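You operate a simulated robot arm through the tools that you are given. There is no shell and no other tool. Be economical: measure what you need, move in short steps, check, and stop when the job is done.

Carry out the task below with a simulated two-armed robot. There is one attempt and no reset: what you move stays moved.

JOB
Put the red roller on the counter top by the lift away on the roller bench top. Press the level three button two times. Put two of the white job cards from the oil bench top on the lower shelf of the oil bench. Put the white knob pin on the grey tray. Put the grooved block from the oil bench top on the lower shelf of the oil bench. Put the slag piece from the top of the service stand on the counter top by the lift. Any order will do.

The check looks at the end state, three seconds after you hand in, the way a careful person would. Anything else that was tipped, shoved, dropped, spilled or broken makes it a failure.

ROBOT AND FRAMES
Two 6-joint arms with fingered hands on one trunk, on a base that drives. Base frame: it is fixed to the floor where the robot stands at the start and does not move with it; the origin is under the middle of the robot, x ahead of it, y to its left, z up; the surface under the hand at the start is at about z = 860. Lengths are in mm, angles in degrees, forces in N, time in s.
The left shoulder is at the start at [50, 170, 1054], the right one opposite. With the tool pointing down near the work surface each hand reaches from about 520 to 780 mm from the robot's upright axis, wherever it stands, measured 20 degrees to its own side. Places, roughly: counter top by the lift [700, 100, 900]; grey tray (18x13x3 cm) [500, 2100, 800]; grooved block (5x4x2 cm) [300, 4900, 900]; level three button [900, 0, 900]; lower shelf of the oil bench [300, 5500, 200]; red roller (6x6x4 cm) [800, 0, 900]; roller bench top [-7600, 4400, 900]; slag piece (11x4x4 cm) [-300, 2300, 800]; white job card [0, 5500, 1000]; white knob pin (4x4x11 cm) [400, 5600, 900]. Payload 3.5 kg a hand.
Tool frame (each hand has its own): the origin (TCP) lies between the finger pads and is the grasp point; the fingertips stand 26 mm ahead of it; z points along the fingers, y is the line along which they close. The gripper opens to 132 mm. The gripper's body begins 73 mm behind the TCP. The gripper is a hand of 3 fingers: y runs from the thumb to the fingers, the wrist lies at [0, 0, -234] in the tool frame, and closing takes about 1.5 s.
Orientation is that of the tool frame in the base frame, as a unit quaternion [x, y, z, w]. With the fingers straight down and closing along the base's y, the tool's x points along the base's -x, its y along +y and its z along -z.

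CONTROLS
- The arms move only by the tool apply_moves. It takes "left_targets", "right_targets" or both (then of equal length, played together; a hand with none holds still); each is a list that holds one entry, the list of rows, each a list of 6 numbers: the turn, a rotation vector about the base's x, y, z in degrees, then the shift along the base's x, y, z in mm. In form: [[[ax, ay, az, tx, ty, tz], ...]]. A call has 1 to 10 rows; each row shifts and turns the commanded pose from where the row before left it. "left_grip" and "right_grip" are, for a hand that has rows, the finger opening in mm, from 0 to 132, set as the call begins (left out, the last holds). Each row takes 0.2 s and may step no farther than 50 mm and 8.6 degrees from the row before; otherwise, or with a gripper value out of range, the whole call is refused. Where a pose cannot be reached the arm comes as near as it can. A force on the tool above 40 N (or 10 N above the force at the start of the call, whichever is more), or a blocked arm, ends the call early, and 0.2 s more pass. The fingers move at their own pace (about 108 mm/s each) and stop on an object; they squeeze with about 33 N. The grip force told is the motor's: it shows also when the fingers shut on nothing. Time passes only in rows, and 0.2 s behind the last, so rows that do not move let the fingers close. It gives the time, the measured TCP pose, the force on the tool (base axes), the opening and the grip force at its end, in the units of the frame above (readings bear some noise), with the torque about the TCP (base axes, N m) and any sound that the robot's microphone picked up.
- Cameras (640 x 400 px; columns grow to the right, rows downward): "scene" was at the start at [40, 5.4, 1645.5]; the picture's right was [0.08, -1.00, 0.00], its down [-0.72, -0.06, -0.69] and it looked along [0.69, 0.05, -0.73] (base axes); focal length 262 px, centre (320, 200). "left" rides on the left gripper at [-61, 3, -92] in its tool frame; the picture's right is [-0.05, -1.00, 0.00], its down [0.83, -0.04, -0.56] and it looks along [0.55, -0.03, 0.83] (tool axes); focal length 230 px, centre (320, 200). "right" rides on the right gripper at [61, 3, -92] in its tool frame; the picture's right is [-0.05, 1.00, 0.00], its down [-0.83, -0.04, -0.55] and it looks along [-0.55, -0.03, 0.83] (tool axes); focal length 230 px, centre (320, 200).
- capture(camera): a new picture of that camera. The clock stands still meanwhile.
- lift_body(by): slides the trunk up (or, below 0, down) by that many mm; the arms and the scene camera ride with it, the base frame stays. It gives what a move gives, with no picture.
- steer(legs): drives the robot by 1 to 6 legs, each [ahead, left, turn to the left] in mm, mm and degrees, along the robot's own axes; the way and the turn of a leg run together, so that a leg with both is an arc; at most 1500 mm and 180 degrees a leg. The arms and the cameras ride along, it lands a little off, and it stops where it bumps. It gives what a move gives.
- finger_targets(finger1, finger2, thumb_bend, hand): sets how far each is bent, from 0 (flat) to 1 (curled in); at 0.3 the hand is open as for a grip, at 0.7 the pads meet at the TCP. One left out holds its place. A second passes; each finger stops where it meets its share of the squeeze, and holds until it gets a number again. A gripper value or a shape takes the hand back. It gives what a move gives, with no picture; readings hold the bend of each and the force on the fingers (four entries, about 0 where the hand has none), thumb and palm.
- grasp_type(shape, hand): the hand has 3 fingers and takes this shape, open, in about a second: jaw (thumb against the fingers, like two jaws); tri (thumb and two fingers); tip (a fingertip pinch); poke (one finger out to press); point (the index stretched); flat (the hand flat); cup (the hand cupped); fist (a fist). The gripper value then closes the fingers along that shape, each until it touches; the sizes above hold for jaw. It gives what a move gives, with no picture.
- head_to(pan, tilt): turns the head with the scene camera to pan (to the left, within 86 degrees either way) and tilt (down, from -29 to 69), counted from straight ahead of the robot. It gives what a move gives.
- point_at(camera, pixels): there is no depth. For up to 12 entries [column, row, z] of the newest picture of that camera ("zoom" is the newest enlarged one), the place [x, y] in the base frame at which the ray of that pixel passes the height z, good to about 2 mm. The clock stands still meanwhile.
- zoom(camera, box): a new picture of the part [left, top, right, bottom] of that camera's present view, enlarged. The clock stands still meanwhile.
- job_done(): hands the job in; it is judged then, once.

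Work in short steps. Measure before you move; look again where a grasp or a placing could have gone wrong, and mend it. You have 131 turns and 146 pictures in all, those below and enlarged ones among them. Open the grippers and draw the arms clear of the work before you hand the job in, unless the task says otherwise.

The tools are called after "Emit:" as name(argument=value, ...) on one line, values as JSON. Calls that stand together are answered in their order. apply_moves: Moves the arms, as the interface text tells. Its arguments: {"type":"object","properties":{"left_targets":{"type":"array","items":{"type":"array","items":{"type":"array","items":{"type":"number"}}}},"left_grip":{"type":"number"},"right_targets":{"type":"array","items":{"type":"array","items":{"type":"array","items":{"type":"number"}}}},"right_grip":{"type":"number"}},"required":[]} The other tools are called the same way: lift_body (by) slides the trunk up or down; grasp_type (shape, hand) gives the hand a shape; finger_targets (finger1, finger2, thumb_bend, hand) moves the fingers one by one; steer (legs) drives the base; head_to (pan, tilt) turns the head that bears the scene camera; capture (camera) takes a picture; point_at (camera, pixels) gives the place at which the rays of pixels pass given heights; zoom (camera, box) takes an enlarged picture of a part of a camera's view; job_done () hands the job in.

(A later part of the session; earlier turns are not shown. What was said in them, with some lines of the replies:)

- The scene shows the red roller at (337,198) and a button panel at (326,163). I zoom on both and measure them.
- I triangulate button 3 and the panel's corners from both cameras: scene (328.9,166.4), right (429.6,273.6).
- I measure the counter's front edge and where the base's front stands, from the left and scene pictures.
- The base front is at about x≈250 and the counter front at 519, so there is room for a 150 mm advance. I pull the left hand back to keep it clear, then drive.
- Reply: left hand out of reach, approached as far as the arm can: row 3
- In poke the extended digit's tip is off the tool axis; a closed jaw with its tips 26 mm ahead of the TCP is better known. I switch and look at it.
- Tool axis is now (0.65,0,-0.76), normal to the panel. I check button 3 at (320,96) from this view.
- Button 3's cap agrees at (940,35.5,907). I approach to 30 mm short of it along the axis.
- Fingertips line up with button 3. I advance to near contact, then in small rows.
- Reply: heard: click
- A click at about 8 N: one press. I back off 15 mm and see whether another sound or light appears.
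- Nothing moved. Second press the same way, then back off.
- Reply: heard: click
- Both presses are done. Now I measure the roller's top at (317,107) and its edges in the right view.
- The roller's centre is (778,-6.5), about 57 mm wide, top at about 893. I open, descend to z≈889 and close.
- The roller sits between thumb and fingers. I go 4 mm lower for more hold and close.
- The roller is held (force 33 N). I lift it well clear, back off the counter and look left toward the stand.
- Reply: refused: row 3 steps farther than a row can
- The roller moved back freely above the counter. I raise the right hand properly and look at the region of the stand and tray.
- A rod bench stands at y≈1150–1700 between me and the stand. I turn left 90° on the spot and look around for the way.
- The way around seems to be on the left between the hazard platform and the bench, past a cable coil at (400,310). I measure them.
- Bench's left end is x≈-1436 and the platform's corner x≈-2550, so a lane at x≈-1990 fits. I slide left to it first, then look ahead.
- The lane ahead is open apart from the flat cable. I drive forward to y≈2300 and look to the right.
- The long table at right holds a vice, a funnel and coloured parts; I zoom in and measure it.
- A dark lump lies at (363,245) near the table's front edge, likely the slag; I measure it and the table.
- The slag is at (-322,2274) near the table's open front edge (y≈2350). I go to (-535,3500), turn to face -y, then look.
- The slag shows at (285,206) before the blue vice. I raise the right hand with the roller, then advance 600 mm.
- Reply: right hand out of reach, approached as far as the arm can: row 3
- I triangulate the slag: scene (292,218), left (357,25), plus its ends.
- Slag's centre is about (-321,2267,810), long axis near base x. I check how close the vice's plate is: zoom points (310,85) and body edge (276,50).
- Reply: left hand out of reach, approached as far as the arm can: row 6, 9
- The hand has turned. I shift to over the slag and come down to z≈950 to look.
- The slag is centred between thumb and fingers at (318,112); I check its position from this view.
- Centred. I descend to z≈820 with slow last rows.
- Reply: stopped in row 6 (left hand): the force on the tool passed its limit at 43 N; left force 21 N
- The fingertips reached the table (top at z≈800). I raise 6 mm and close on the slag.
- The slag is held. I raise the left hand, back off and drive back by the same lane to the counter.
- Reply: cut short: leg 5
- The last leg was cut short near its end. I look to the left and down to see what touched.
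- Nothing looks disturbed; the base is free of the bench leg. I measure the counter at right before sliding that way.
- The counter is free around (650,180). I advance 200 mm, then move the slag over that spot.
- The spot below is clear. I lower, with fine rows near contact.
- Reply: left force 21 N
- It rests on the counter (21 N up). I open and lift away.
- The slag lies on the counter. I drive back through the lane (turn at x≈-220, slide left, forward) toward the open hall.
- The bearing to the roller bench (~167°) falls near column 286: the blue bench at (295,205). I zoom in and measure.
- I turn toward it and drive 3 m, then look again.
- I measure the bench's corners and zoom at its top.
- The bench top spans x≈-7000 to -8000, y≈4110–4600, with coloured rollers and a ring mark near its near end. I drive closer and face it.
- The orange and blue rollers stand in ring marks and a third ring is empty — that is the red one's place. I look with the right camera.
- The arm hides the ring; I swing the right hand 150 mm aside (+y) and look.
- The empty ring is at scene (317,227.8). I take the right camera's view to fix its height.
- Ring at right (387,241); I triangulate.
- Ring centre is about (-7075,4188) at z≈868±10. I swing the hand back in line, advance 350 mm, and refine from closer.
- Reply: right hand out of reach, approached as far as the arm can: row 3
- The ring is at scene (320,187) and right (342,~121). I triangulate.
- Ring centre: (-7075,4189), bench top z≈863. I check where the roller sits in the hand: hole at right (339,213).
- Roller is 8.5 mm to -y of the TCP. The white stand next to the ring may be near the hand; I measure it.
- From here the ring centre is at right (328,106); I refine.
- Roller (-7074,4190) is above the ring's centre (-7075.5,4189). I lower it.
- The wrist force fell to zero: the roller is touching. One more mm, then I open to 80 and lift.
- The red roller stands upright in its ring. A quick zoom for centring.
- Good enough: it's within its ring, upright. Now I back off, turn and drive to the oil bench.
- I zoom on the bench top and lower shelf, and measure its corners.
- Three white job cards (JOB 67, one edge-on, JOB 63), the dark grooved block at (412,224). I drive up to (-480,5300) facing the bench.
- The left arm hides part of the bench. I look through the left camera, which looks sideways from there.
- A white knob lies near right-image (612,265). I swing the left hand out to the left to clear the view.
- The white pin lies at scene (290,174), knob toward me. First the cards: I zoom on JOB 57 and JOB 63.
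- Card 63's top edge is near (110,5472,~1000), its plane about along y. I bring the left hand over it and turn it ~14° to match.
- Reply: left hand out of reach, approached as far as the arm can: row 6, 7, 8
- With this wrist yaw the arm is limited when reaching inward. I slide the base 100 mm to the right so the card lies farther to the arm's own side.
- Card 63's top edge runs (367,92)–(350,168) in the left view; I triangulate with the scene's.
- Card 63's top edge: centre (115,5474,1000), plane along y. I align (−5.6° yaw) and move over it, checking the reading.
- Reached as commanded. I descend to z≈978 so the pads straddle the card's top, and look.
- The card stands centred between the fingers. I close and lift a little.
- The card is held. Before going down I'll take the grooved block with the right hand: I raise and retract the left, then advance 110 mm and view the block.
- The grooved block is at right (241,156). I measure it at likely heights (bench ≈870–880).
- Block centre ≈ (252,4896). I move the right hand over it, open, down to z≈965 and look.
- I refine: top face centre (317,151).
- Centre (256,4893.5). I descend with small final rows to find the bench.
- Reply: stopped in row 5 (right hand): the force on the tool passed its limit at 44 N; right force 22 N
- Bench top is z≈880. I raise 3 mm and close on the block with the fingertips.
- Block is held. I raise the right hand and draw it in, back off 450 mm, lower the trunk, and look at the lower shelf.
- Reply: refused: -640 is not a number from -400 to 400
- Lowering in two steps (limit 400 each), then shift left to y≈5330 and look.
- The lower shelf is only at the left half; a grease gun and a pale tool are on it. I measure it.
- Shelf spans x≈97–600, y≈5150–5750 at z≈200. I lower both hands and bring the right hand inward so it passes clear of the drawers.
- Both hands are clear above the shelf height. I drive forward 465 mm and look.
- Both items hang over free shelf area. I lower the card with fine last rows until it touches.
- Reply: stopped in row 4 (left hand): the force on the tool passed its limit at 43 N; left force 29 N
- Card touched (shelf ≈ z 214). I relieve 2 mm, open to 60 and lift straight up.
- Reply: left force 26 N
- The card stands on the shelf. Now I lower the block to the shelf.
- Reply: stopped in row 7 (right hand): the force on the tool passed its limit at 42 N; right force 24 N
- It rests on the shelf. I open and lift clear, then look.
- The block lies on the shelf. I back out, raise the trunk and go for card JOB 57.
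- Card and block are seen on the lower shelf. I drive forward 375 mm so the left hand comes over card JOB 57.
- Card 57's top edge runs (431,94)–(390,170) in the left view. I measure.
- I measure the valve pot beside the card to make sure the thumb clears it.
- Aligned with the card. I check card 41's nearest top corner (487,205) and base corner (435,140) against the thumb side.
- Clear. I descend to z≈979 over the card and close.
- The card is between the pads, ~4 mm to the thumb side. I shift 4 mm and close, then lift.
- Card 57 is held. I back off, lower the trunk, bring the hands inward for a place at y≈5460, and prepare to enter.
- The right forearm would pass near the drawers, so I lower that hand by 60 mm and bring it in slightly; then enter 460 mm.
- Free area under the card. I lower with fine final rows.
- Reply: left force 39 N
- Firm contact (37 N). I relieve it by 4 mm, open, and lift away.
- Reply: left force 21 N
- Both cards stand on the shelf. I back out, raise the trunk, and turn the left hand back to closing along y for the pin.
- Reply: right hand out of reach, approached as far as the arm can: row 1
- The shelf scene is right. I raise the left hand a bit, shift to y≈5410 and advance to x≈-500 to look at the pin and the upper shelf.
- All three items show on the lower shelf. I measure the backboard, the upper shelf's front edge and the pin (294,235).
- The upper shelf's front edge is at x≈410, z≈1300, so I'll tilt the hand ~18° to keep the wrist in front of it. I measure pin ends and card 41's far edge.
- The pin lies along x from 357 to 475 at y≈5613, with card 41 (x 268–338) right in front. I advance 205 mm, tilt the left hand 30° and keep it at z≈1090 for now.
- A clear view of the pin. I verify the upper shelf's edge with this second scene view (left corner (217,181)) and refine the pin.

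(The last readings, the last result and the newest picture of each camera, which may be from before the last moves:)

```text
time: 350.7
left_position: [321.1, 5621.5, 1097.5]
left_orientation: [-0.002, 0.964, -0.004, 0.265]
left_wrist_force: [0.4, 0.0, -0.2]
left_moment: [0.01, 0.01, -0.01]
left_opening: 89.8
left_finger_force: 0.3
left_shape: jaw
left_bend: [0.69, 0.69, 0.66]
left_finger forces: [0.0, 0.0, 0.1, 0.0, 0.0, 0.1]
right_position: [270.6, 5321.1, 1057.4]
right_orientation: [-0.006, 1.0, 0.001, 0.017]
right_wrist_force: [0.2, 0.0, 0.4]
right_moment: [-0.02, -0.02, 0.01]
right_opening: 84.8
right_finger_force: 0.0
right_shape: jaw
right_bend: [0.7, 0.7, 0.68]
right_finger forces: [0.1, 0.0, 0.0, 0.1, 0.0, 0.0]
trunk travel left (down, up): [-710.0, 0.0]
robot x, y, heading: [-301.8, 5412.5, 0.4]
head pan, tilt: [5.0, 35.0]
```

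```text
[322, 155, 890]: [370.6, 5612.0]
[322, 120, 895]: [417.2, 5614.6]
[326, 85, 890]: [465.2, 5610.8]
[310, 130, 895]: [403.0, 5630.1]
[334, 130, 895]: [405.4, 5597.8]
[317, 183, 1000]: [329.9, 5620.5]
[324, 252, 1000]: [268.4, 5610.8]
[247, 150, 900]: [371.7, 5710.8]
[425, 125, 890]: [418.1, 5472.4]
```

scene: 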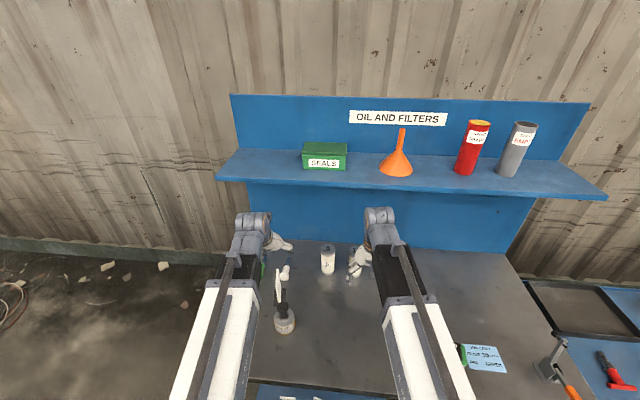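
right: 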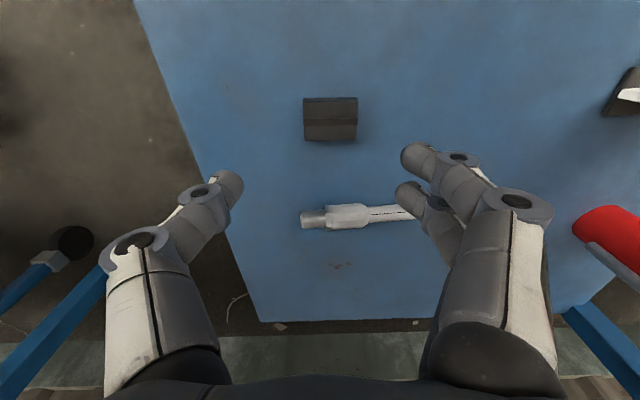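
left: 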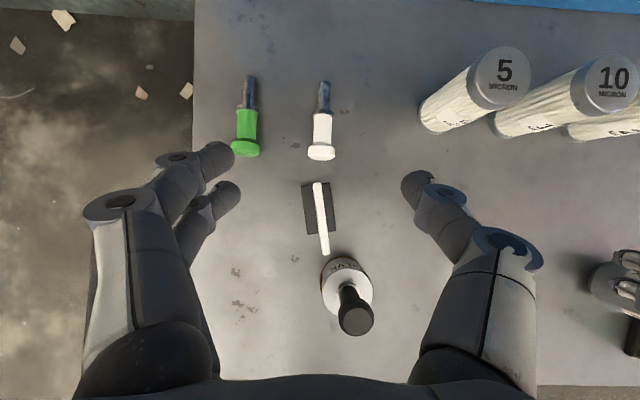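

Pin body centre y≈5613.5, white from x≈365 to 430. I go over it at (418,5613.5), descend, easing the tilt to 20°, and look at z≈955.

Emit:
apply_moves(left_targets=[[[0, 0, 0, 32, -3, -16], [0, 0, 0, 32, -3, -16], [0, 0, 0, 33, -2, -15], [0, 0, 0, 0, 0, -45], [0, 2.7, 0, 0, 0, -15], [0, 2.7, 0, 0, 0, -15], [0, 2.7, 0, 0, 0, -15], [0, 2.6, 0, 0, 0, -5], [0, 0, 0, 0, 0, 0]]])

Emit:
capture(camera="left")

```text
time: 352.7
left_position: [418.0, 5612.6, 954.9]
left_orientation: [-0.003, 0.985, -0.004, 0.172]
left_wrist_force: [0.3, 0.2, -0.2]
left_moment: [0.01, 0.0, -0.01]
left_opening: 89.8
left_finger_force: 0.0
left_shape: jaw
left_bend: [0.69, 0.69, 0.66]
left_finger forces: [0.0, 0.1, 0.0, 0.0, 0.0, 0.0]
right_position: [270.2, 5320.6, 1056.3]
right_orientation: [-0.005, 1.0, 0.001, 0.016]
right_wrist_force: [0.2, 0.3, -0.1]
right_moment: [0.0, -0.01, 0.03]
right_opening: 84.1
right_finger_force: 0.0
right_shape: jaw
right_bend: [0.7, 0.7, 0.68]
right_finger forces: [0.0, 0.0, 0.0, 0.0, 0.0, 0.0]
trunk travel left (down, up): [-710.0, 0.0]
robot x, y, heading: [-301.0, 5409.8, 0.5]
head pan, tilt: [5.0, 35.0]
```

```text
27 pictures are left
```

left: 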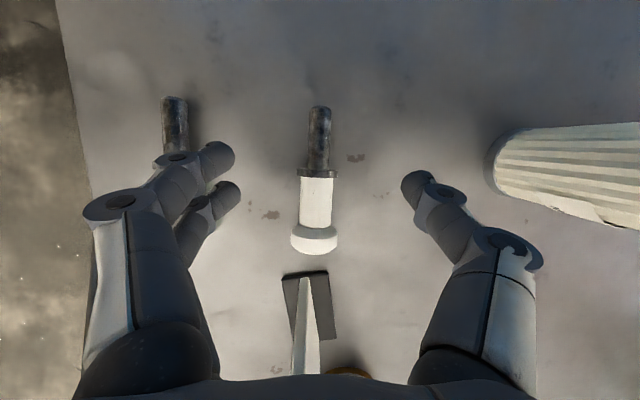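

The pin is centred. To keep clear of the green pin I narrow the opening to 64, then descend with fine rows.

Emit:
apply_moves(left_targets=[[[0, 0, 0, 0, 1, 0], [0, 0, 0, 0, 0, 0], [0, 0, 0, 0, 0, -20], [0, 0, 0, 0, 0, -10], [0, 0, 0, 0, 0, -5], [0, 0, 0, 0, 0, -3], [0, 0, 0, 0, 0, -2], [0, 0, 0, 0, 0, -2], [0, 0, 0, 0, 0, 0]]], left_grip=64)

Emit:
capture(camera="left")

```text
time: 354.7
left_position: [419.6, 5614.7, 914.2]
left_orientation: [-0.003, 0.985, -0.003, 0.173]
left_wrist_force: [-0.3, 0.2, 0.0]
left_moment: [0.04, 0.02, 0.02]
left_opening: 64.9
left_finger_force: 0.1
left_shape: jaw
left_bend: [0.73, 0.73, 0.7]
left_finger forces: [0.0, 0.0, 0.0, 0.0, 0.0, 0.0]
right_position: [270.0, 5320.0, 1057.2]
right_orientation: [-0.005, 1.0, 0.002, 0.017]
right_wrist_force: [0.3, 0.5, -0.1]
right_moment: [-0.01, 0.0, 0.0]
right_opening: 84.6
right_finger_force: 0.1
right_shape: jaw
right_bend: [0.7, 0.7, 0.68]
right_finger forces: [0.1, 0.0, 0.0, 0.1, 0.1, 0.1]
trunk travel left (down, up): [-710.0, 0.0]
robot x, y, heading: [-300.1, 5411.7, 0.7]
head pan, tilt: [5.0, 35.0]
```

```text
26 pictures are left
```

left: 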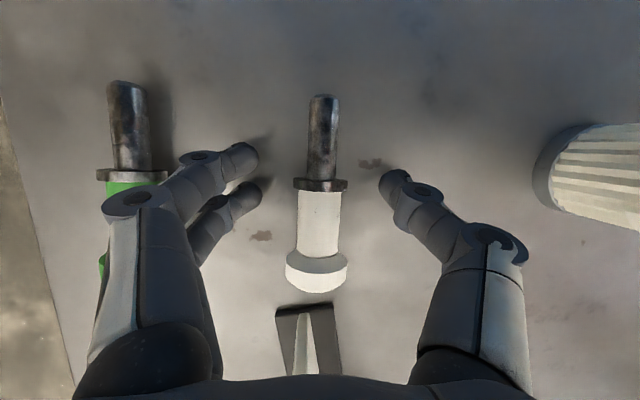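

No contact yet; the thumb is level with the flange at row 185. I shift 18 mm forward to grip the plain shaft, which also moves away from card 41, and close.

Emit:
apply_moves(left_targets=[[[0, 0, 0, 10, 0, 0], [0, 0, 0, 8, 1, -2], [0, 0, 0, 0, 0, 0]]])

Emit:
apply_moves(left_targets=[[[0, 0, 0, 0, 0, 0], [0, 0, 0, 0, 0, 0], [0, 0, 0, 0, 0, 0], [0, 0, 0, 0, 0, 0], [0, 0, 0, 0, 0, 0], [0, 0, 0, 0, 0, 0], [0, 0, 0, 0, 0, 10], [0, 0, 0, 0, 0, 15]]], left_grip=0)

Emit:
capture(camera="left")

```text
time: 355.5
left_position: [436.4, 5614.9, 911.6]
left_orientation: [-0.002, 0.985, -0.004, 0.173]
left_wrist_force: [-0.4, -0.2, 0.5]
left_moment: [0.0, 0.03, 0.0]
left_opening: 64.7
left_finger_force: 0.1
left_shape: jaw
left_bend: [0.73, 0.73, 0.7]
left_finger forces: [0.0, 0.0, 0.1, 0.1, 0.0, 0.1]
right_position: [270.6, 5321.1, 1057.1]
right_orientation: [-0.005, 1.0, 0.001, 0.017]
right_wrist_force: [0.0, 0.4, -0.2]
right_moment: [-0.04, -0.01, -0.02]
right_opening: 84.6
right_finger_force: 0.1
right_shape: jaw
right_bend: [0.7, 0.7, 0.68]
right_finger forces: [0.0, 0.0, 0.0, 0.1, 0.1, 0.0]
trunk travel left (down, up): [-710.0, 0.0]
robot x, y, heading: [-300.9, 5408.7, 0.5]
head pan, tilt: [5.0, 35.0]
```

```text
time: 357.3
left_position: [434.9, 5614.2, 936.2]
left_orientation: [-0.003, 0.985, -0.003, 0.172]
left_wrist_force: [0.2, -0.7, -1.1]
left_moment: [0.0, -0.04, 0.0]
left_opening: 9.0
left_finger_force: 32.8
left_shape: jaw
left_bend: [0.72, 0.71, 0.7]
left_finger forces: [13.5, 14.7, 0.0, 0.1, 28.7, 0.0]
right_position: [269.6, 5321.4, 1057.1]
right_orientation: [-0.005, 1.0, 0.001, 0.017]
right_wrist_force: [-0.2, -0.7, -0.2]
right_moment: [-0.02, -0.01, 0.0]
right_opening: 84.6
right_finger_force: 0.0
right_shape: jaw
right_bend: [0.7, 0.7, 0.68]
right_finger forces: [0.1, 0.0, 0.0, 0.0, 0.0, 0.0]
trunk travel left (down, up): [-710.0, 0.0]
robot x, y, heading: [-301.9, 5407.0, 0.5]
head pan, tilt: [5.0, 35.0]
```

```text
25 pictures are left
```

left: 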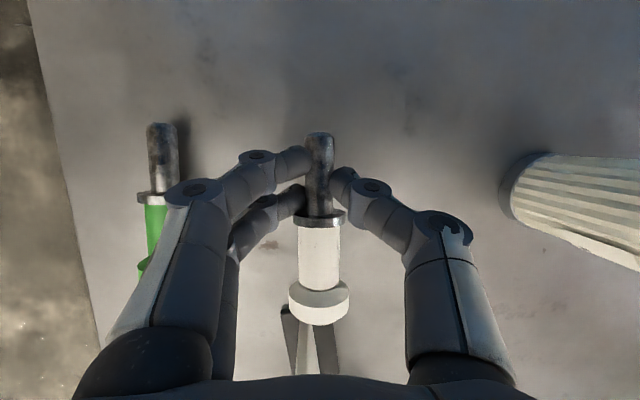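

The pin is held. Since card 41 is in front and the shelf above, I sidestep 45 mm to -y, rise to z≈1000, draw back 60 mm, then rise further.

Emit:
apply_moves(left_targets=[[[0, 0, 0, 0, -15, 3], [0, 0, 0, 0, -15, 3], [0, 0, 0, 0, -15, 4], [0, 0, 0, 0, 0, 30], [0, 0, 0, 0, 0, 25], [0, 0, 0, -30, 0, 0], [0, 0, 0, -30, 0, 0], [0, 0, 0, 0, 0, 0]]])

Emit:
capture(camera="left")

Emit:
capture(camera="scene")

```text
time: 359.1
left_position: [377.2, 5569.9, 1000.3]
left_orientation: [-0.003, 0.985, -0.004, 0.172]
left_wrist_force: [-0.2, 0.4, -1.0]
left_moment: [-0.03, -0.08, 0.02]
left_opening: 9.1
left_finger_force: 32.7
left_shape: jaw
left_bend: [0.72, 0.71, 0.7]
left_finger forces: [13.4, 14.9, 0.0, 0.0, 28.8, 0.1]
right_position: [269.6, 5319.5, 1057.7]
right_orientation: [-0.005, 1.0, 0.001, 0.017]
right_wrist_force: [0.4, 0.3, -0.5]
right_moment: [0.01, 0.0, 0.0]
right_opening: 84.8
right_finger_force: 0.0
right_shape: jaw
right_bend: [0.7, 0.7, 0.68]
right_finger forces: [0.0, 0.1, 0.1, 0.0, 0.1, 0.0]
trunk travel left (down, up): [-710.0, 0.0]
robot x, y, heading: [-298.6, 5407.4, 0.6]
head pan, tilt: [5.0, 35.0]
```

```text
24 pictures are left
```

left: 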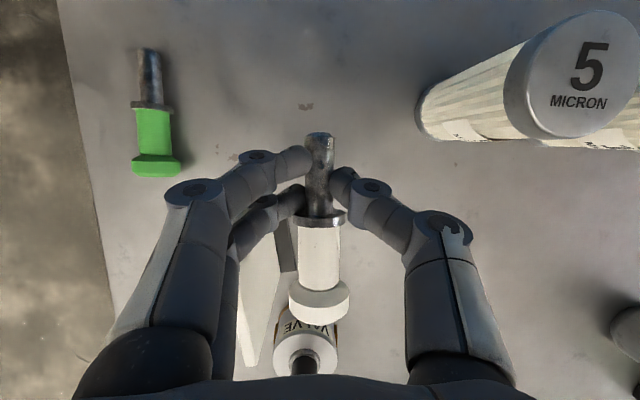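

```text
23 pictures are left
```

scene: 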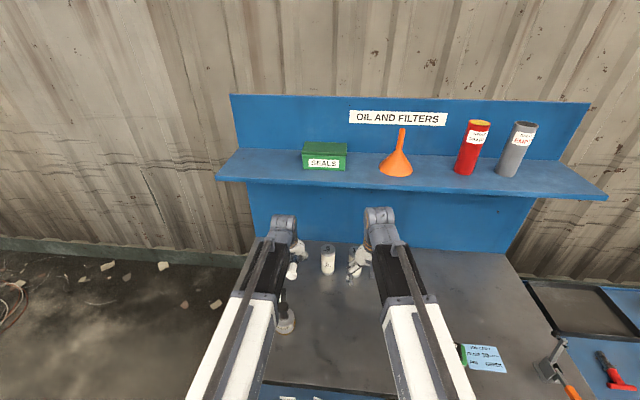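

Clear of everything. I rise with a slight draw-back, then back the robot off.

Emit:
apply_moves(left_targets=[[[0, 0, 0, 0, 0, 25], [0, 0, 0, -10, 0, 35], [0, 0, 0, -20, 0, 35], [0, 5, 0, -20, 0, 10], [0, 5, 0, 0, 0, 0], [0, 5, 0, 0, 0, 0], [0, 5, 0, 0, 0, 0], [0, 0, 0, 0, 0, 0]]])

Emit:
steer(legs=[[-500, 0, 0]])

Emit:
head_to(pan=10, tilt=35)

Emit:
capture(camera="scene")

```text
time: 360.9
left_position: [325.9, 5570.6, 1106.7]
left_orientation: [-0.003, 1.0, -0.003, -0.001]
left_wrist_force: [0.1, 0.7, -1.9]
left_moment: [0.01, -0.04, 0.01]
left_opening: 9.0
left_finger_force: 32.3
left_shape: jaw
left_bend: [0.72, 0.71, 0.7]
left_finger forces: [13.5, 15.2, 0.0, 0.0, 28.7, 0.1]
right_position: [271.0, 5321.0, 1056.8]
right_orientation: [-0.004, 1.0, 0.0, 0.017]
right_wrist_force: [-0.1, 0.3, 0.2]
right_moment: [0.04, -0.04, -0.01]
right_opening: 84.8
right_finger_force: 0.0
right_shape: jaw
right_bend: [0.7, 0.7, 0.68]
right_finger forces: [0.0, 0.0, 0.1, 0.0, 0.0, 0.0]
trunk travel left (down, up): [-710.0, 0.0]
robot x, y, heading: [-302.9, 5411.5, 0.5]
head pan, tilt: [5.0, 35.0]
```

```text
time: 363.9
left_position: [-181.1, 5569.1, 1106.7]
left_orientation: [-0.01, 1.0, -0.003, -0.001]
left_wrist_force: [-0.3, -0.5, -1.7]
left_moment: [-0.01, -0.05, 0.01]
left_opening: 8.7
left_finger_force: 32.6
left_shape: jaw
left_bend: [0.72, 0.71, 0.7]
left_finger forces: [13.5, 15.3, 0.1, 0.1, 28.8, 0.0]
right_position: [-233.0, 5320.4, 1057.6]
right_orientation: [-0.01, 1.0, 0.001, 0.017]
right_wrist_force: [-0.7, 0.5, 0.2]
right_moment: [0.02, -0.02, 0.0]
right_opening: 84.6
right_finger_force: 0.1
right_shape: jaw
right_bend: [0.7, 0.7, 0.68]
right_finger forces: [0.0, 0.0, 0.0, 0.0, 0.1, 0.1]
trunk travel left (down, up): [-710.0, 0.0]
robot x, y, heading: [-805.5, 5400.6, 1.6]
head pan, tilt: [5.0, 35.0]
```

```text
time: 364.5
left_position: [-180.9, 5569.8, 1106.0]
left_orientation: [-0.009, 1.0, -0.003, -0.001]
left_wrist_force: [1.1, 0.2, -1.3]
left_moment: [0.0, -0.02, -0.01]
left_opening: 9.1
left_finger_force: 32.6
left_shape: jaw
left_bend: [0.72, 0.71, 0.7]
left_finger forces: [13.5, 15.3, 0.0, 0.1, 28.7, 0.1]
right_position: [-233.0, 5319.8, 1057.8]
right_orientation: [-0.01, 1.0, 0.001, 0.017]
right_wrist_force: [1.4, -0.6, 0.2]
right_moment: [0.0, 0.02, 0.01]
right_opening: 84.5
right_finger_force: 0.0
right_shape: jaw
right_bend: [0.7, 0.7, 0.68]
right_finger forces: [0.0, 0.0, 0.0, 0.0, 0.0, 0.0]
trunk travel left (down, up): [-710.0, 0.0]
robot x, y, heading: [-809.5, 5399.1, 1.2]
head pan, tilt: [10.0, 35.0]
```

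```text
22 pictures are left
```

scene: 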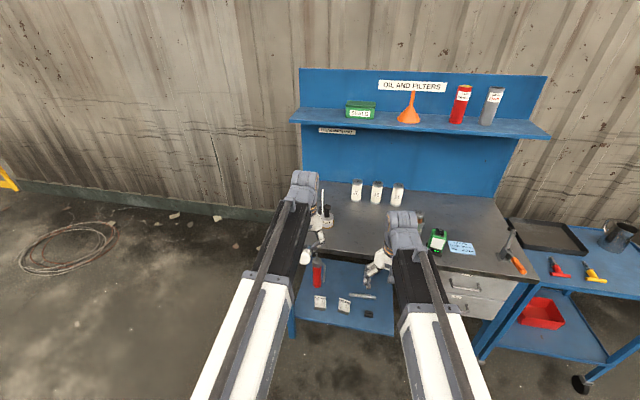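

Everything on the bench and shelf looks right. I drive to in front of the table's tray end: turn to face -y, go to y≈3500, slide to x≈290.

Emit:
steer(legs=[[0, 0, -91.2], [1500, 0, 0], [350, 0, 0], [0, 1090, 0]])

Emit:
head_to(pan=10, tilt=35)

Emit:
capture(camera="scene")

```text
time: 382.8
left_position: [425.9, 2912.9, 1106.3]
left_orientation: [0.709, 0.705, -0.002, -0.003]
left_wrist_force: [0.6, 0.2, -1.7]
left_moment: [-0.03, -0.01, 0.01]
left_opening: 8.9
left_finger_force: 33.2
left_shape: jaw
left_bend: [0.72, 0.71, 0.7]
left_finger forces: [13.3, 15.5, 0.1, 0.1, 28.6, 0.1]
right_position: [178.6, 2971.5, 1056.5]
right_orientation: [0.708, 0.706, -0.011, 0.012]
right_wrist_force: [1.0, -0.4, -0.3]
right_moment: [-0.01, 0.0, -0.02]
right_opening: 84.7
right_finger_force: 0.1
right_shape: jaw
right_bend: [0.7, 0.7, 0.68]
right_finger forces: [0.0, 0.0, 0.0, 0.1, 0.0, 0.1]
trunk travel left (down, up): [-710.0, 0.0]
robot x, y, heading: [274.4, 3543.0, -90.2]
head pan, tilt: [10.0, 35.0]
```

```text
time: 383.4
left_position: [426.6, 2912.3, 1106.3]
left_orientation: [0.709, 0.705, -0.001, -0.003]
left_wrist_force: [0.3, -0.9, -1.7]
left_moment: [-0.02, 0.03, -0.01]
left_opening: 8.9
left_finger_force: 33.0
left_shape: jaw
left_bend: [0.72, 0.71, 0.7]
left_finger forces: [13.4, 15.5, 0.0, 0.1, 28.7, 0.0]
right_position: [177.0, 2971.6, 1056.8]
right_orientation: [0.708, 0.706, -0.011, 0.013]
right_wrist_force: [-0.1, -0.2, 0.4]
right_moment: [-0.02, 0.01, 0.0]
right_opening: 84.7
right_finger_force: 0.0
right_shape: jaw
right_bend: [0.7, 0.7, 0.68]
right_finger forces: [0.0, 0.0, 0.1, 0.0, 0.1, 0.0]
trunk travel left (down, up): [-710.0, 0.0]
robot x, y, heading: [268.0, 3539.7, -90.1]
head pan, tilt: [10.0, 35.0]
```

```text
21 pictures are left
```

scene: 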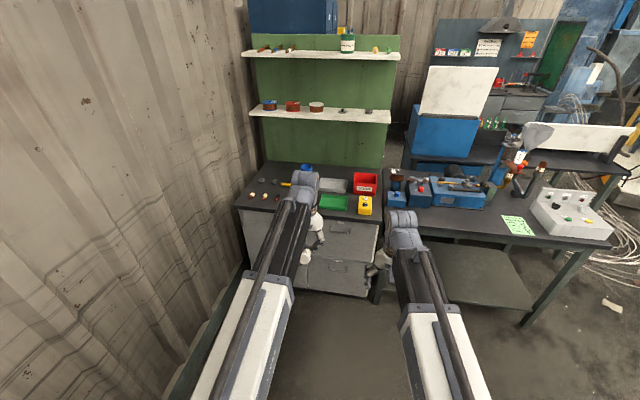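

The grey tray is at (336,186), between the red bin and the green tray. I zoom and measure the tray and the lower white shelf above it.

Emit:
zoom(camera="scene", box=[270, 150, 400, 230])

Emit:
point_at(camera="scene", pixels=[[335, 186, 820], [348, 180, 830], [322, 180, 830], [348, 192, 830], [335, 203, 820], [365, 192, 870], [365, 210, 860], [250, 118, 1100], [390, 123, 1100], [250, 118, 1050], [300, 205, 1106]])

```text
4.92 times, centred on (335, 190) of scene
```

zoom: 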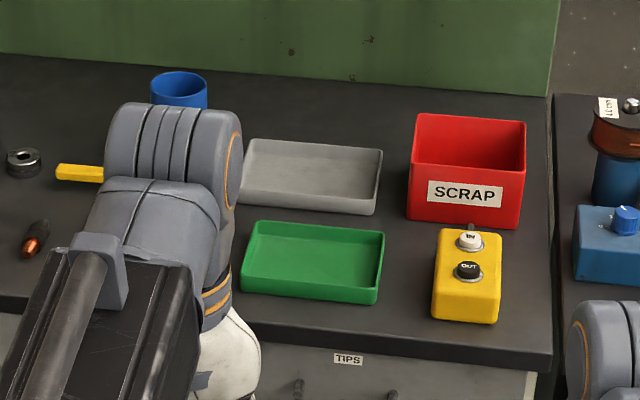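

```text
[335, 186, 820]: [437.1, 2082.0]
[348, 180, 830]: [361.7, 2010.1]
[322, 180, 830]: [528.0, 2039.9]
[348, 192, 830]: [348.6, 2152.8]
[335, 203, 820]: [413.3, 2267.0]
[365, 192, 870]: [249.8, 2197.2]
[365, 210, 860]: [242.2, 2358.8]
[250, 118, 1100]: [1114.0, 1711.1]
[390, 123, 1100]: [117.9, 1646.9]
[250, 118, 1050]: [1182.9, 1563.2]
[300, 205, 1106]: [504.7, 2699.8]
```

To lie lengthwise in the tray the pin should run along x. I yaw the left hand +75° in free air, then slide right 100 mm and advance 840 mm.

Emit:
apply_moves(left_targets=[[[0, 0, 7.5, 3, 0, 0], [0, 0, 7.5, 3, 0, 0], [0, 0, 7.5, 3, 0, 0], [0, 0, 7.5, 3, 0, 0], [0, 0, 7.5, 3, 0, 0], [0, 0, 7.5, 3, 0, 0], [0, 0, 7.5, 3, 0, 0], [0, 0, 7.5, 3, 0, 0], [0, 0, 7.5, 3, 0, 0], [0, 0, 7.5, 3, 0, 0]]])

Emit:
steer(legs=[[0, -100, 0], [820, 0, 0]])

Emit:
head_to(pan=15, tilt=45)

Emit:
capture(camera="scene")

Emit:
capture(camera="left")

```text
time: 385.6
left_position: [455.6, 2914.0, 1107.6]
left_orientation: [0.132, 0.991, -0.002, -0.001]
left_wrist_force: [-0.7, -0.8, -1.6]
left_moment: [0.01, -0.06, 0.0]
left_opening: 8.8
left_finger_force: 33.0
left_shape: jaw
left_bend: [0.72, 0.71, 0.7]
left_finger forces: [13.5, 15.6, 0.0, 0.1, 28.6, 0.0]
right_position: [178.0, 2970.3, 1057.7]
right_orientation: [0.708, 0.706, -0.011, 0.013]
right_wrist_force: [-0.4, -0.4, 0.6]
right_moment: [0.0, 0.03, -0.01]
right_opening: 84.9
right_finger_force: 0.0
right_shape: jaw
right_bend: [0.7, 0.7, 0.68]
right_finger forces: [0.0, 0.0, 0.0, 0.0, 0.1, 0.1]
trunk travel left (down, up): [-710.0, 0.0]
robot x, y, heading: [270.3, 3545.8, -90.0]
head pan, tilt: [10.0, 35.0]
```

```text
time: 390.8
left_position: [352.6, 2088.3, 1105.9]
left_orientation: [0.134, 0.991, -0.002, 0.0]
left_wrist_force: [0.8, 0.1, -1.8]
left_moment: [0.02, -0.03, 0.02]
left_opening: 8.7
left_finger_force: 32.7
left_shape: jaw
left_bend: [0.72, 0.71, 0.7]
left_finger forces: [13.5, 15.7, 0.0, 0.0, 28.6, 0.0]
right_position: [75.8, 2145.9, 1056.4]
right_orientation: [0.709, 0.705, -0.01, 0.012]
right_wrist_force: [-0.5, 0.0, 0.5]
right_moment: [-0.02, 0.01, -0.03]
right_opening: 84.7
right_finger_force: 0.1
right_shape: jaw
right_bend: [0.7, 0.7, 0.68]
right_finger forces: [0.0, 0.0, 0.1, 0.1, 0.1, 0.0]
trunk travel left (down, up): [-710.0, 0.0]
robot x, y, heading: [168.8, 2714.8, -89.9]
head pan, tilt: [10.0, 35.0]
```

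```text
time: 391.5
left_position: [353.8, 2086.4, 1106.8]
left_orientation: [0.135, 0.991, -0.003, -0.002]
left_wrist_force: [-0.2, 0.0, -1.6]
left_moment: [0.01, -0.02, -0.02]
left_opening: 8.7
left_finger_force: 32.4
left_shape: jaw
left_bend: [0.72, 0.71, 0.7]
left_finger forces: [13.4, 15.7, 0.0, 0.0, 28.8, 0.0]
right_position: [74.2, 2145.6, 1057.6]
right_orientation: [0.709, 0.705, -0.011, 0.013]
right_wrist_force: [-0.1, -0.4, 0.5]
right_moment: [0.0, 0.02, -0.01]
right_opening: 84.8
right_finger_force: 0.1
right_shape: jaw
right_bend: [0.7, 0.7, 0.68]
right_finger forces: [0.0, 0.0, 0.1, 0.0, 0.1, 0.0]
trunk travel left (down, up): [-710.0, 0.0]
robot x, y, heading: [173.2, 2713.4, -90.3]
head pan, tilt: [15.0, 45.0]
```

```text
19 pictures are left
```

scene: 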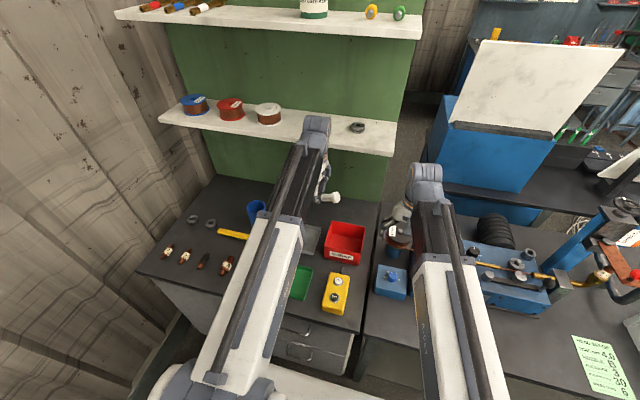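

```text
18 pictures are left
```

left: 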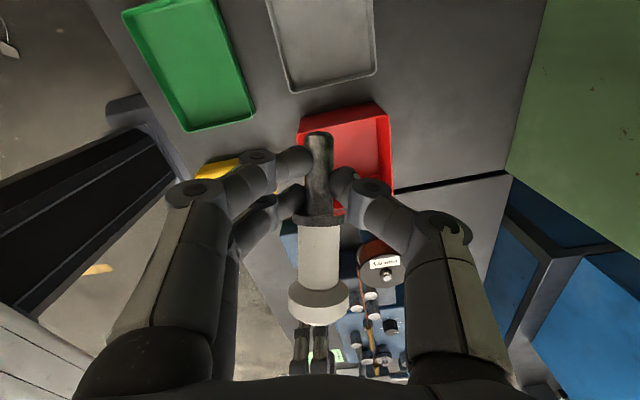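

The tray's near corners are at left (292,92) and (378,74). I measure the tray and triangulate the shelf corner (160,121).

Emit:
point_at(camera="left", pixels=[[292, 92, 830], [378, 74, 830], [272, 5, 830], [374, 5, 830], [255, 112, 830]])

Emit:
point_at(camera="scene", pixels=[[160, 121, 1150], [160, 121, 1200], [160, 121, 1250], [390, 153, 1150], [390, 153, 1200], [390, 153, 1250]])

```text
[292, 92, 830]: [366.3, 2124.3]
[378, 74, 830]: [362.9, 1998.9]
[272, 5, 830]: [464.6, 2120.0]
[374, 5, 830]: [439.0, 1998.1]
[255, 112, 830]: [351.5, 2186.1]
```

```text
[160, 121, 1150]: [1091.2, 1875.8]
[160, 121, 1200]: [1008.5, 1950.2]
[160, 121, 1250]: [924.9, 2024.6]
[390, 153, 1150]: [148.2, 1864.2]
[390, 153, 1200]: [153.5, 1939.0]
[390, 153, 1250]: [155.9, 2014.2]
```

Tray: x 364–544, y 1998–2123, centre (454,2061). I move the TCP to (472,2056), tilt back 20° so the pin is level, and come down to z≈945 to look.

Emit:
apply_moves(left_targets=[[[0, 0, 0, 40, -10, -20], [0, 0, 0, 40, -10, -20], [0, 0, 0, 39, -11, -20], [-1.34, -4.82, 0, 0, 0, -25], [-1.34, -4.82, 0, 0, 0, -25], [-1.34, -4.82, 0, 0, 0, -25], [-1.34, -4.82, 0, 0, 0, -25], [0, 0, 0, 0, 0, 0]]])

Emit:
capture(camera="left")

Emit:
zoom(camera="scene", box=[220, 170, 380, 310])

```text
time: 393.3
left_position: [472.2, 2055.5, 946.9]
left_orientation: [0.132, 0.976, -0.027, 0.172]
left_wrist_force: [0.2, 0.7, -1.2]
left_moment: [-0.03, -0.05, 0.0]
left_opening: 8.9
left_finger_force: 32.9
left_shape: jaw
left_bend: [0.72, 0.71, 0.7]
left_finger forces: [13.3, 16.0, 0.1, 0.0, 28.8, 0.1]
right_position: [75.1, 2145.0, 1056.5]
right_orientation: [0.709, 0.705, -0.011, 0.012]
right_wrist_force: [-0.3, 0.0, -0.5]
right_moment: [0.01, -0.01, 0.01]
right_opening: 84.9
right_finger_force: 0.0
right_shape: jaw
right_bend: [0.7, 0.7, 0.68]
right_finger forces: [0.1, 0.0, 0.0, 0.0, 0.0, 0.0]
trunk travel left (down, up): [-710.0, 0.0]
robot x, y, heading: [168.7, 2720.1, -90.1]
head pan, tilt: [15.0, 45.0]
```

```text
17 pictures are left
```

left: 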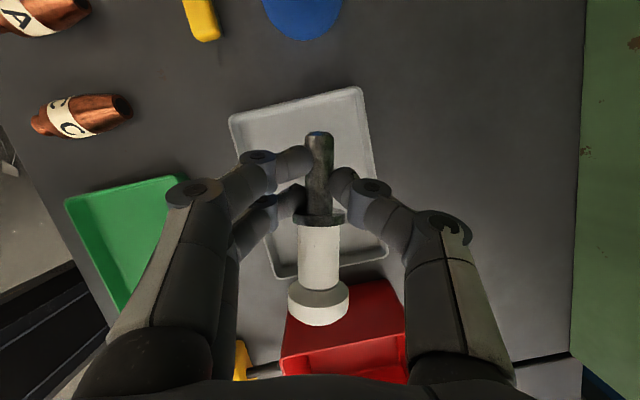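

```text
2.86 times, centred on (300, 240) of scene
```

zoom: 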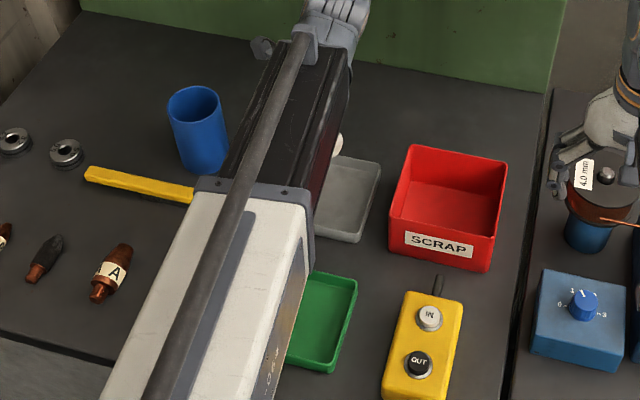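

Tray corners now at left (230,120),(360,88),(388,254),(278,278); I verify its centre and the knob's red-bin clearance.

Emit:
point_at(camera="left", pixels=[[230, 120, 830], [360, 88, 830], [388, 254, 830], [278, 278, 830], [320, 135, 920], [320, 320, 920], [288, 312, 890]])

```text
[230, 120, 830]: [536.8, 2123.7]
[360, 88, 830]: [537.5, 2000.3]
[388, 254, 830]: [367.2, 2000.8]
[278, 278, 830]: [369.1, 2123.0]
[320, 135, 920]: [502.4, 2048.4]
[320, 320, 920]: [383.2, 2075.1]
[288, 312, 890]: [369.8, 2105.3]
```

Pin centre ≈ (447,2061) versus tray centre (452,2062): good. I shift +5 mm in x and lower, fine near contact.

Emit:
apply_moves(left_targets=[[[0, 0, 0, 5, 1, -45], [0, 0, 0, 0, 0, -45], [0, 0, 0, 0, 0, -10], [0, 0, 0, 0, 0, -4], [0, 0, 0, 0, 0, -2], [0, 0, 0, 0, 0, -2], [0, 0, 0, 0, 0, -1.5], [0, 0, 0, 0, 0, 0]]])

Emit:
capture(camera="left")

```text
time: 395.1
left_position: [476.9, 2057.6, 836.8]
left_orientation: [0.133, 0.976, -0.026, 0.17]
left_wrist_force: [0.2, 0.1, -0.2]
left_moment: [-0.02, -0.03, 0.02]
left_opening: 8.7
left_finger_force: 33.4
left_shape: jaw
left_bend: [0.72, 0.71, 0.7]
left_finger forces: [13.3, 16.1, 0.1, 0.0, 28.9, 0.0]
right_position: [74.9, 2145.2, 1056.6]
right_orientation: [0.709, 0.705, -0.011, 0.012]
right_wrist_force: [-0.3, -0.7, -0.5]
right_moment: [-0.01, -0.03, -0.02]
right_opening: 84.7
right_finger_force: 0.2
right_shape: jaw
right_bend: [0.7, 0.7, 0.68]
right_finger forces: [0.0, 0.0, 0.0, 0.0, 0.0, 0.0]
trunk travel left (down, up): [-710.0, 0.0]
robot x, y, heading: [168.2, 2713.4, -90.1]
head pan, tilt: [15.0, 45.0]
```

```text
15 pictures are left
```

left: 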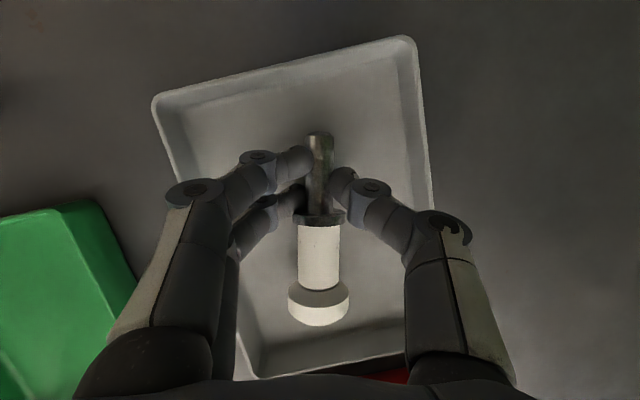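

Pin is inside the tray, just above the floor. I lower a few mm more in 1 mm rows until contact.

Emit:
apply_moves(left_targets=[[[0, 0, 0, 0, 0, -1.5], [0, 0, 0, 0, 0, -1], [0, 0, 0, 0, 0, -1], [0, 0, 0, 0, 0, 0]]])

```text
time: 396.1
left_position: [476.9, 2057.9, 834.4]
left_orientation: [0.132, 0.976, -0.028, 0.172]
left_wrist_force: [3.2, 1.6, 13.5]
left_moment: [0.14, -0.04, -0.02]
left_opening: 9.3
left_finger_force: 32.8
left_shape: jaw
left_bend: [0.72, 0.72, 0.7]
left_finger forces: [13.0, 28.3, 0.0, 0.0, 31.5, 0.0]
right_position: [74.0, 2146.0, 1058.2]
right_orientation: [0.709, 0.705, -0.011, 0.012]
right_wrist_force: [0.0, 0.0, 0.3]
right_moment: [0.0, 0.01, 0.01]
right_opening: 84.8
right_finger_force: 0.1
right_shape: jaw
right_bend: [0.7, 0.7, 0.68]
right_finger forces: [0.0, 0.0, 0.0, 0.1, 0.0, 0.1]
trunk travel left (down, up): [-710.0, 0.0]
robot x, y, heading: [173.7, 2713.0, -90.4]
head pan, tilt: [15.0, 45.0]
```

Contact (13 N). I open to 50 mm, lift straight up and look.

Emit:
apply_moves(left_targets=[[[0, 0, 0, 0, 0, 1], [0, 0, 0, 0, 0, 0], [0, 0, 0, 0, 0, 0], [0, 0, 0, 0, 0, 15], [0, 0, 0, 0, 0, 40], [0, 0, 0, 0, 0, 45], [0, 0, 0, 0, 0, 45], [0, 0, 0, -10, 10, 40], [0, 0, 0, -10, 10, 20]]], left_grip=52)

Emit:
capture(camera="left")

```text
time: 398.1
left_position: [456.6, 2081.3, 1038.5]
left_orientation: [0.133, 0.976, -0.027, 0.171]
left_wrist_force: [-0.4, 0.1, 0.6]
left_moment: [0.03, -0.02, 0.05]
left_opening: 51.7
left_finger_force: 0.2
left_shape: jaw
left_bend: [0.73, 0.73, 0.7]
left_finger forces: [0.0, 0.0, 0.1, 0.0, 0.0, 0.0]
right_position: [75.6, 2146.3, 1056.7]
right_orientation: [0.709, 0.705, -0.01, 0.013]
right_wrist_force: [-0.7, -0.2, -0.6]
right_moment: [-0.01, 0.0, 0.01]
right_opening: 84.6
right_finger_force: 0.0
right_shape: jaw
right_bend: [0.7, 0.7, 0.68]
right_finger forces: [0.0, 0.1, 0.1, 0.0, 0.1, 0.0]
trunk travel left (down, up): [-710.0, 0.0]
robot x, y, heading: [166.4, 2715.2, -90.2]
head pan, tilt: [15.0, 45.0]
```

```text
14 pictures are left
```

left: 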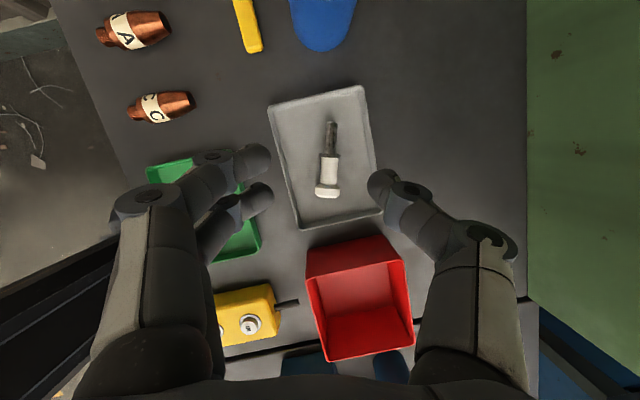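

The pin lies in the grey tray. I open both hands, back away and take a last look.

Emit:
apply_moves(left_targets=[[[0, 5, 0, 0, 10, 20], [0, 5, 0, 0, 10, 10], [0, 5, 0, 0, 0, 0], [0, 5, 0, 0, 0, 0]]])

Emit:
steer(legs=[[-600, 0, 0]])

Emit:
apply_moves(left_targets=[[[0, 0, 0, 0, 0, 0], [0, 0, 0, 0, 0, 0], [0, 0, 0, 0, 0, 0]]], right_targets=[[[0, 0, 0, 0, 0, 0], [0, 0, 0, 0, 0, 0], [0, 0, 0, 0, 0, 0]]], left_grip=130, right_grip=130)

Emit:
capture(camera="scene")

```text
time: 399.1
left_position: [455.7, 2098.6, 1070.2]
left_orientation: [0.126, 0.991, -0.05, -0.002]
left_wrist_force: [0.5, -0.6, 0.3]
left_moment: [0.01, 0.0, -0.01]
left_opening: 51.5
left_finger_force: 0.0
left_shape: jaw
left_bend: [0.73, 0.73, 0.7]
left_finger forces: [0.0, 0.0, 0.1, 0.1, 0.1, 0.1]
right_position: [73.9, 2145.3, 1057.5]
right_orientation: [0.709, 0.705, -0.011, 0.012]
right_wrist_force: [-0.2, -0.5, 0.5]
right_moment: [-0.05, -0.01, 0.03]
right_opening: 84.7
right_finger_force: 0.1
right_shape: jaw
right_bend: [0.7, 0.7, 0.68]
right_finger forces: [0.0, 0.0, 0.0, 0.1, 0.0, 0.0]
trunk travel left (down, up): [-710.0, 0.0]
robot x, y, heading: [171.8, 2715.7, -90.3]
head pan, tilt: [15.0, 45.0]
```

```text
time: 402.5
left_position: [462.1, 2705.4, 1070.1]
left_orientation: [0.121, 0.991, -0.049, -0.001]
left_wrist_force: [0.3, 0.5, -0.2]
left_moment: [-0.02, -0.02, -0.02]
left_opening: 51.4
left_finger_force: 0.0
left_shape: jaw
left_bend: [0.73, 0.73, 0.7]
left_finger forces: [0.0, 0.0, 0.1, 0.0, 0.1, 0.0]
right_position: [79.0, 2747.9, 1057.3]
right_orientation: [0.705, 0.709, -0.01, 0.012]
right_wrist_force: [-0.1, -0.4, -1.0]
right_moment: [-0.04, 0.03, 0.01]
right_opening: 84.6
right_finger_force: 0.1
right_shape: jaw
right_bend: [0.7, 0.7, 0.68]
right_finger forces: [0.0, 0.0, 0.0, 0.0, 0.1, 0.0]
trunk travel left (down, up): [-710.0, 0.0]
robot x, y, heading: [167.3, 3319.4, -89.6]
head pan, tilt: [15.0, 45.0]
```

```text
time: 403.3
left_position: [461.5, 2705.9, 1070.0]
left_orientation: [0.12, 0.992, -0.049, -0.001]
left_wrist_force: [-0.9, -0.5, 0.5]
left_moment: [0.03, -0.02, -0.01]
left_opening: 129.9
left_finger_force: 0.2
left_shape: jaw
left_bend: [0.33, 0.33, 0.32]
left_finger forces: [0.0, 0.0, 0.0, 0.1, 0.1, 0.0]
right_position: [79.5, 2750.3, 1058.5]
right_orientation: [0.705, 0.709, -0.011, 0.013]
right_wrist_force: [0.6, -0.2, -0.2]
right_moment: [0.04, 0.0, 0.0]
right_opening: 129.9
right_finger_force: 0.0
right_shape: jaw
right_bend: [0.33, 0.33, 0.32]
right_finger forces: [0.1, 0.1, 0.0, 0.0, 0.0, 0.0]
trunk travel left (down, up): [-710.0, 0.0]
robot x, y, heading: [166.7, 3319.7, -89.6]
head pan, tilt: [15.0, 45.0]
```

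```text
13 pictures are left
```

scene: 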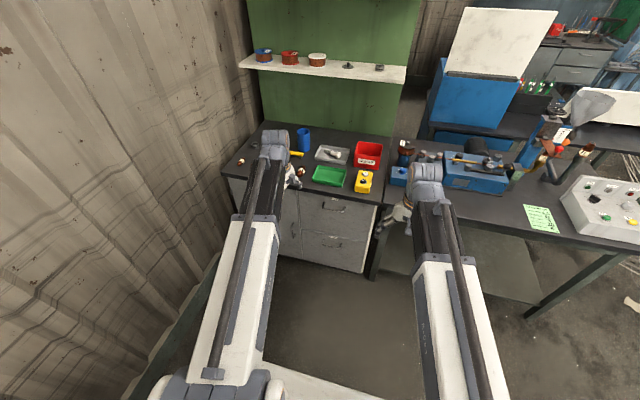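

The pin is in the grey tray, the hands are open and clear, and the other items were checked when I placed them. I hand in.

Emit:
job_done()

```text
The job is handed in.
```

I finished every part of the job and handed it in; the result of the check is not known yet.

- **Level three button:** pressed twice, and each press clicked. The lift did not visibly move either time, and I left its LIFT switch alone.
- **Red roller:** standing upright in the empty ring mark on the roller bench top, about 4 mm off the centre of the ring.
- **Job cards:** JOB 57 and JOB 63 stand upright on the lower shelf of the oil bench.
- **Grooved block:** on the same lower shelf.
- **White knob pin:** lying in the grey tray.
- **Slag piece:** on the counter top by the lift.

One drive leg was cut short near the end of its turn beside the rod bench, so the robot may have touched something there. I looked left and right afterwards and nothing appeared moved or tipped. The lane I drove also crosses the loose cable coil on the floor.
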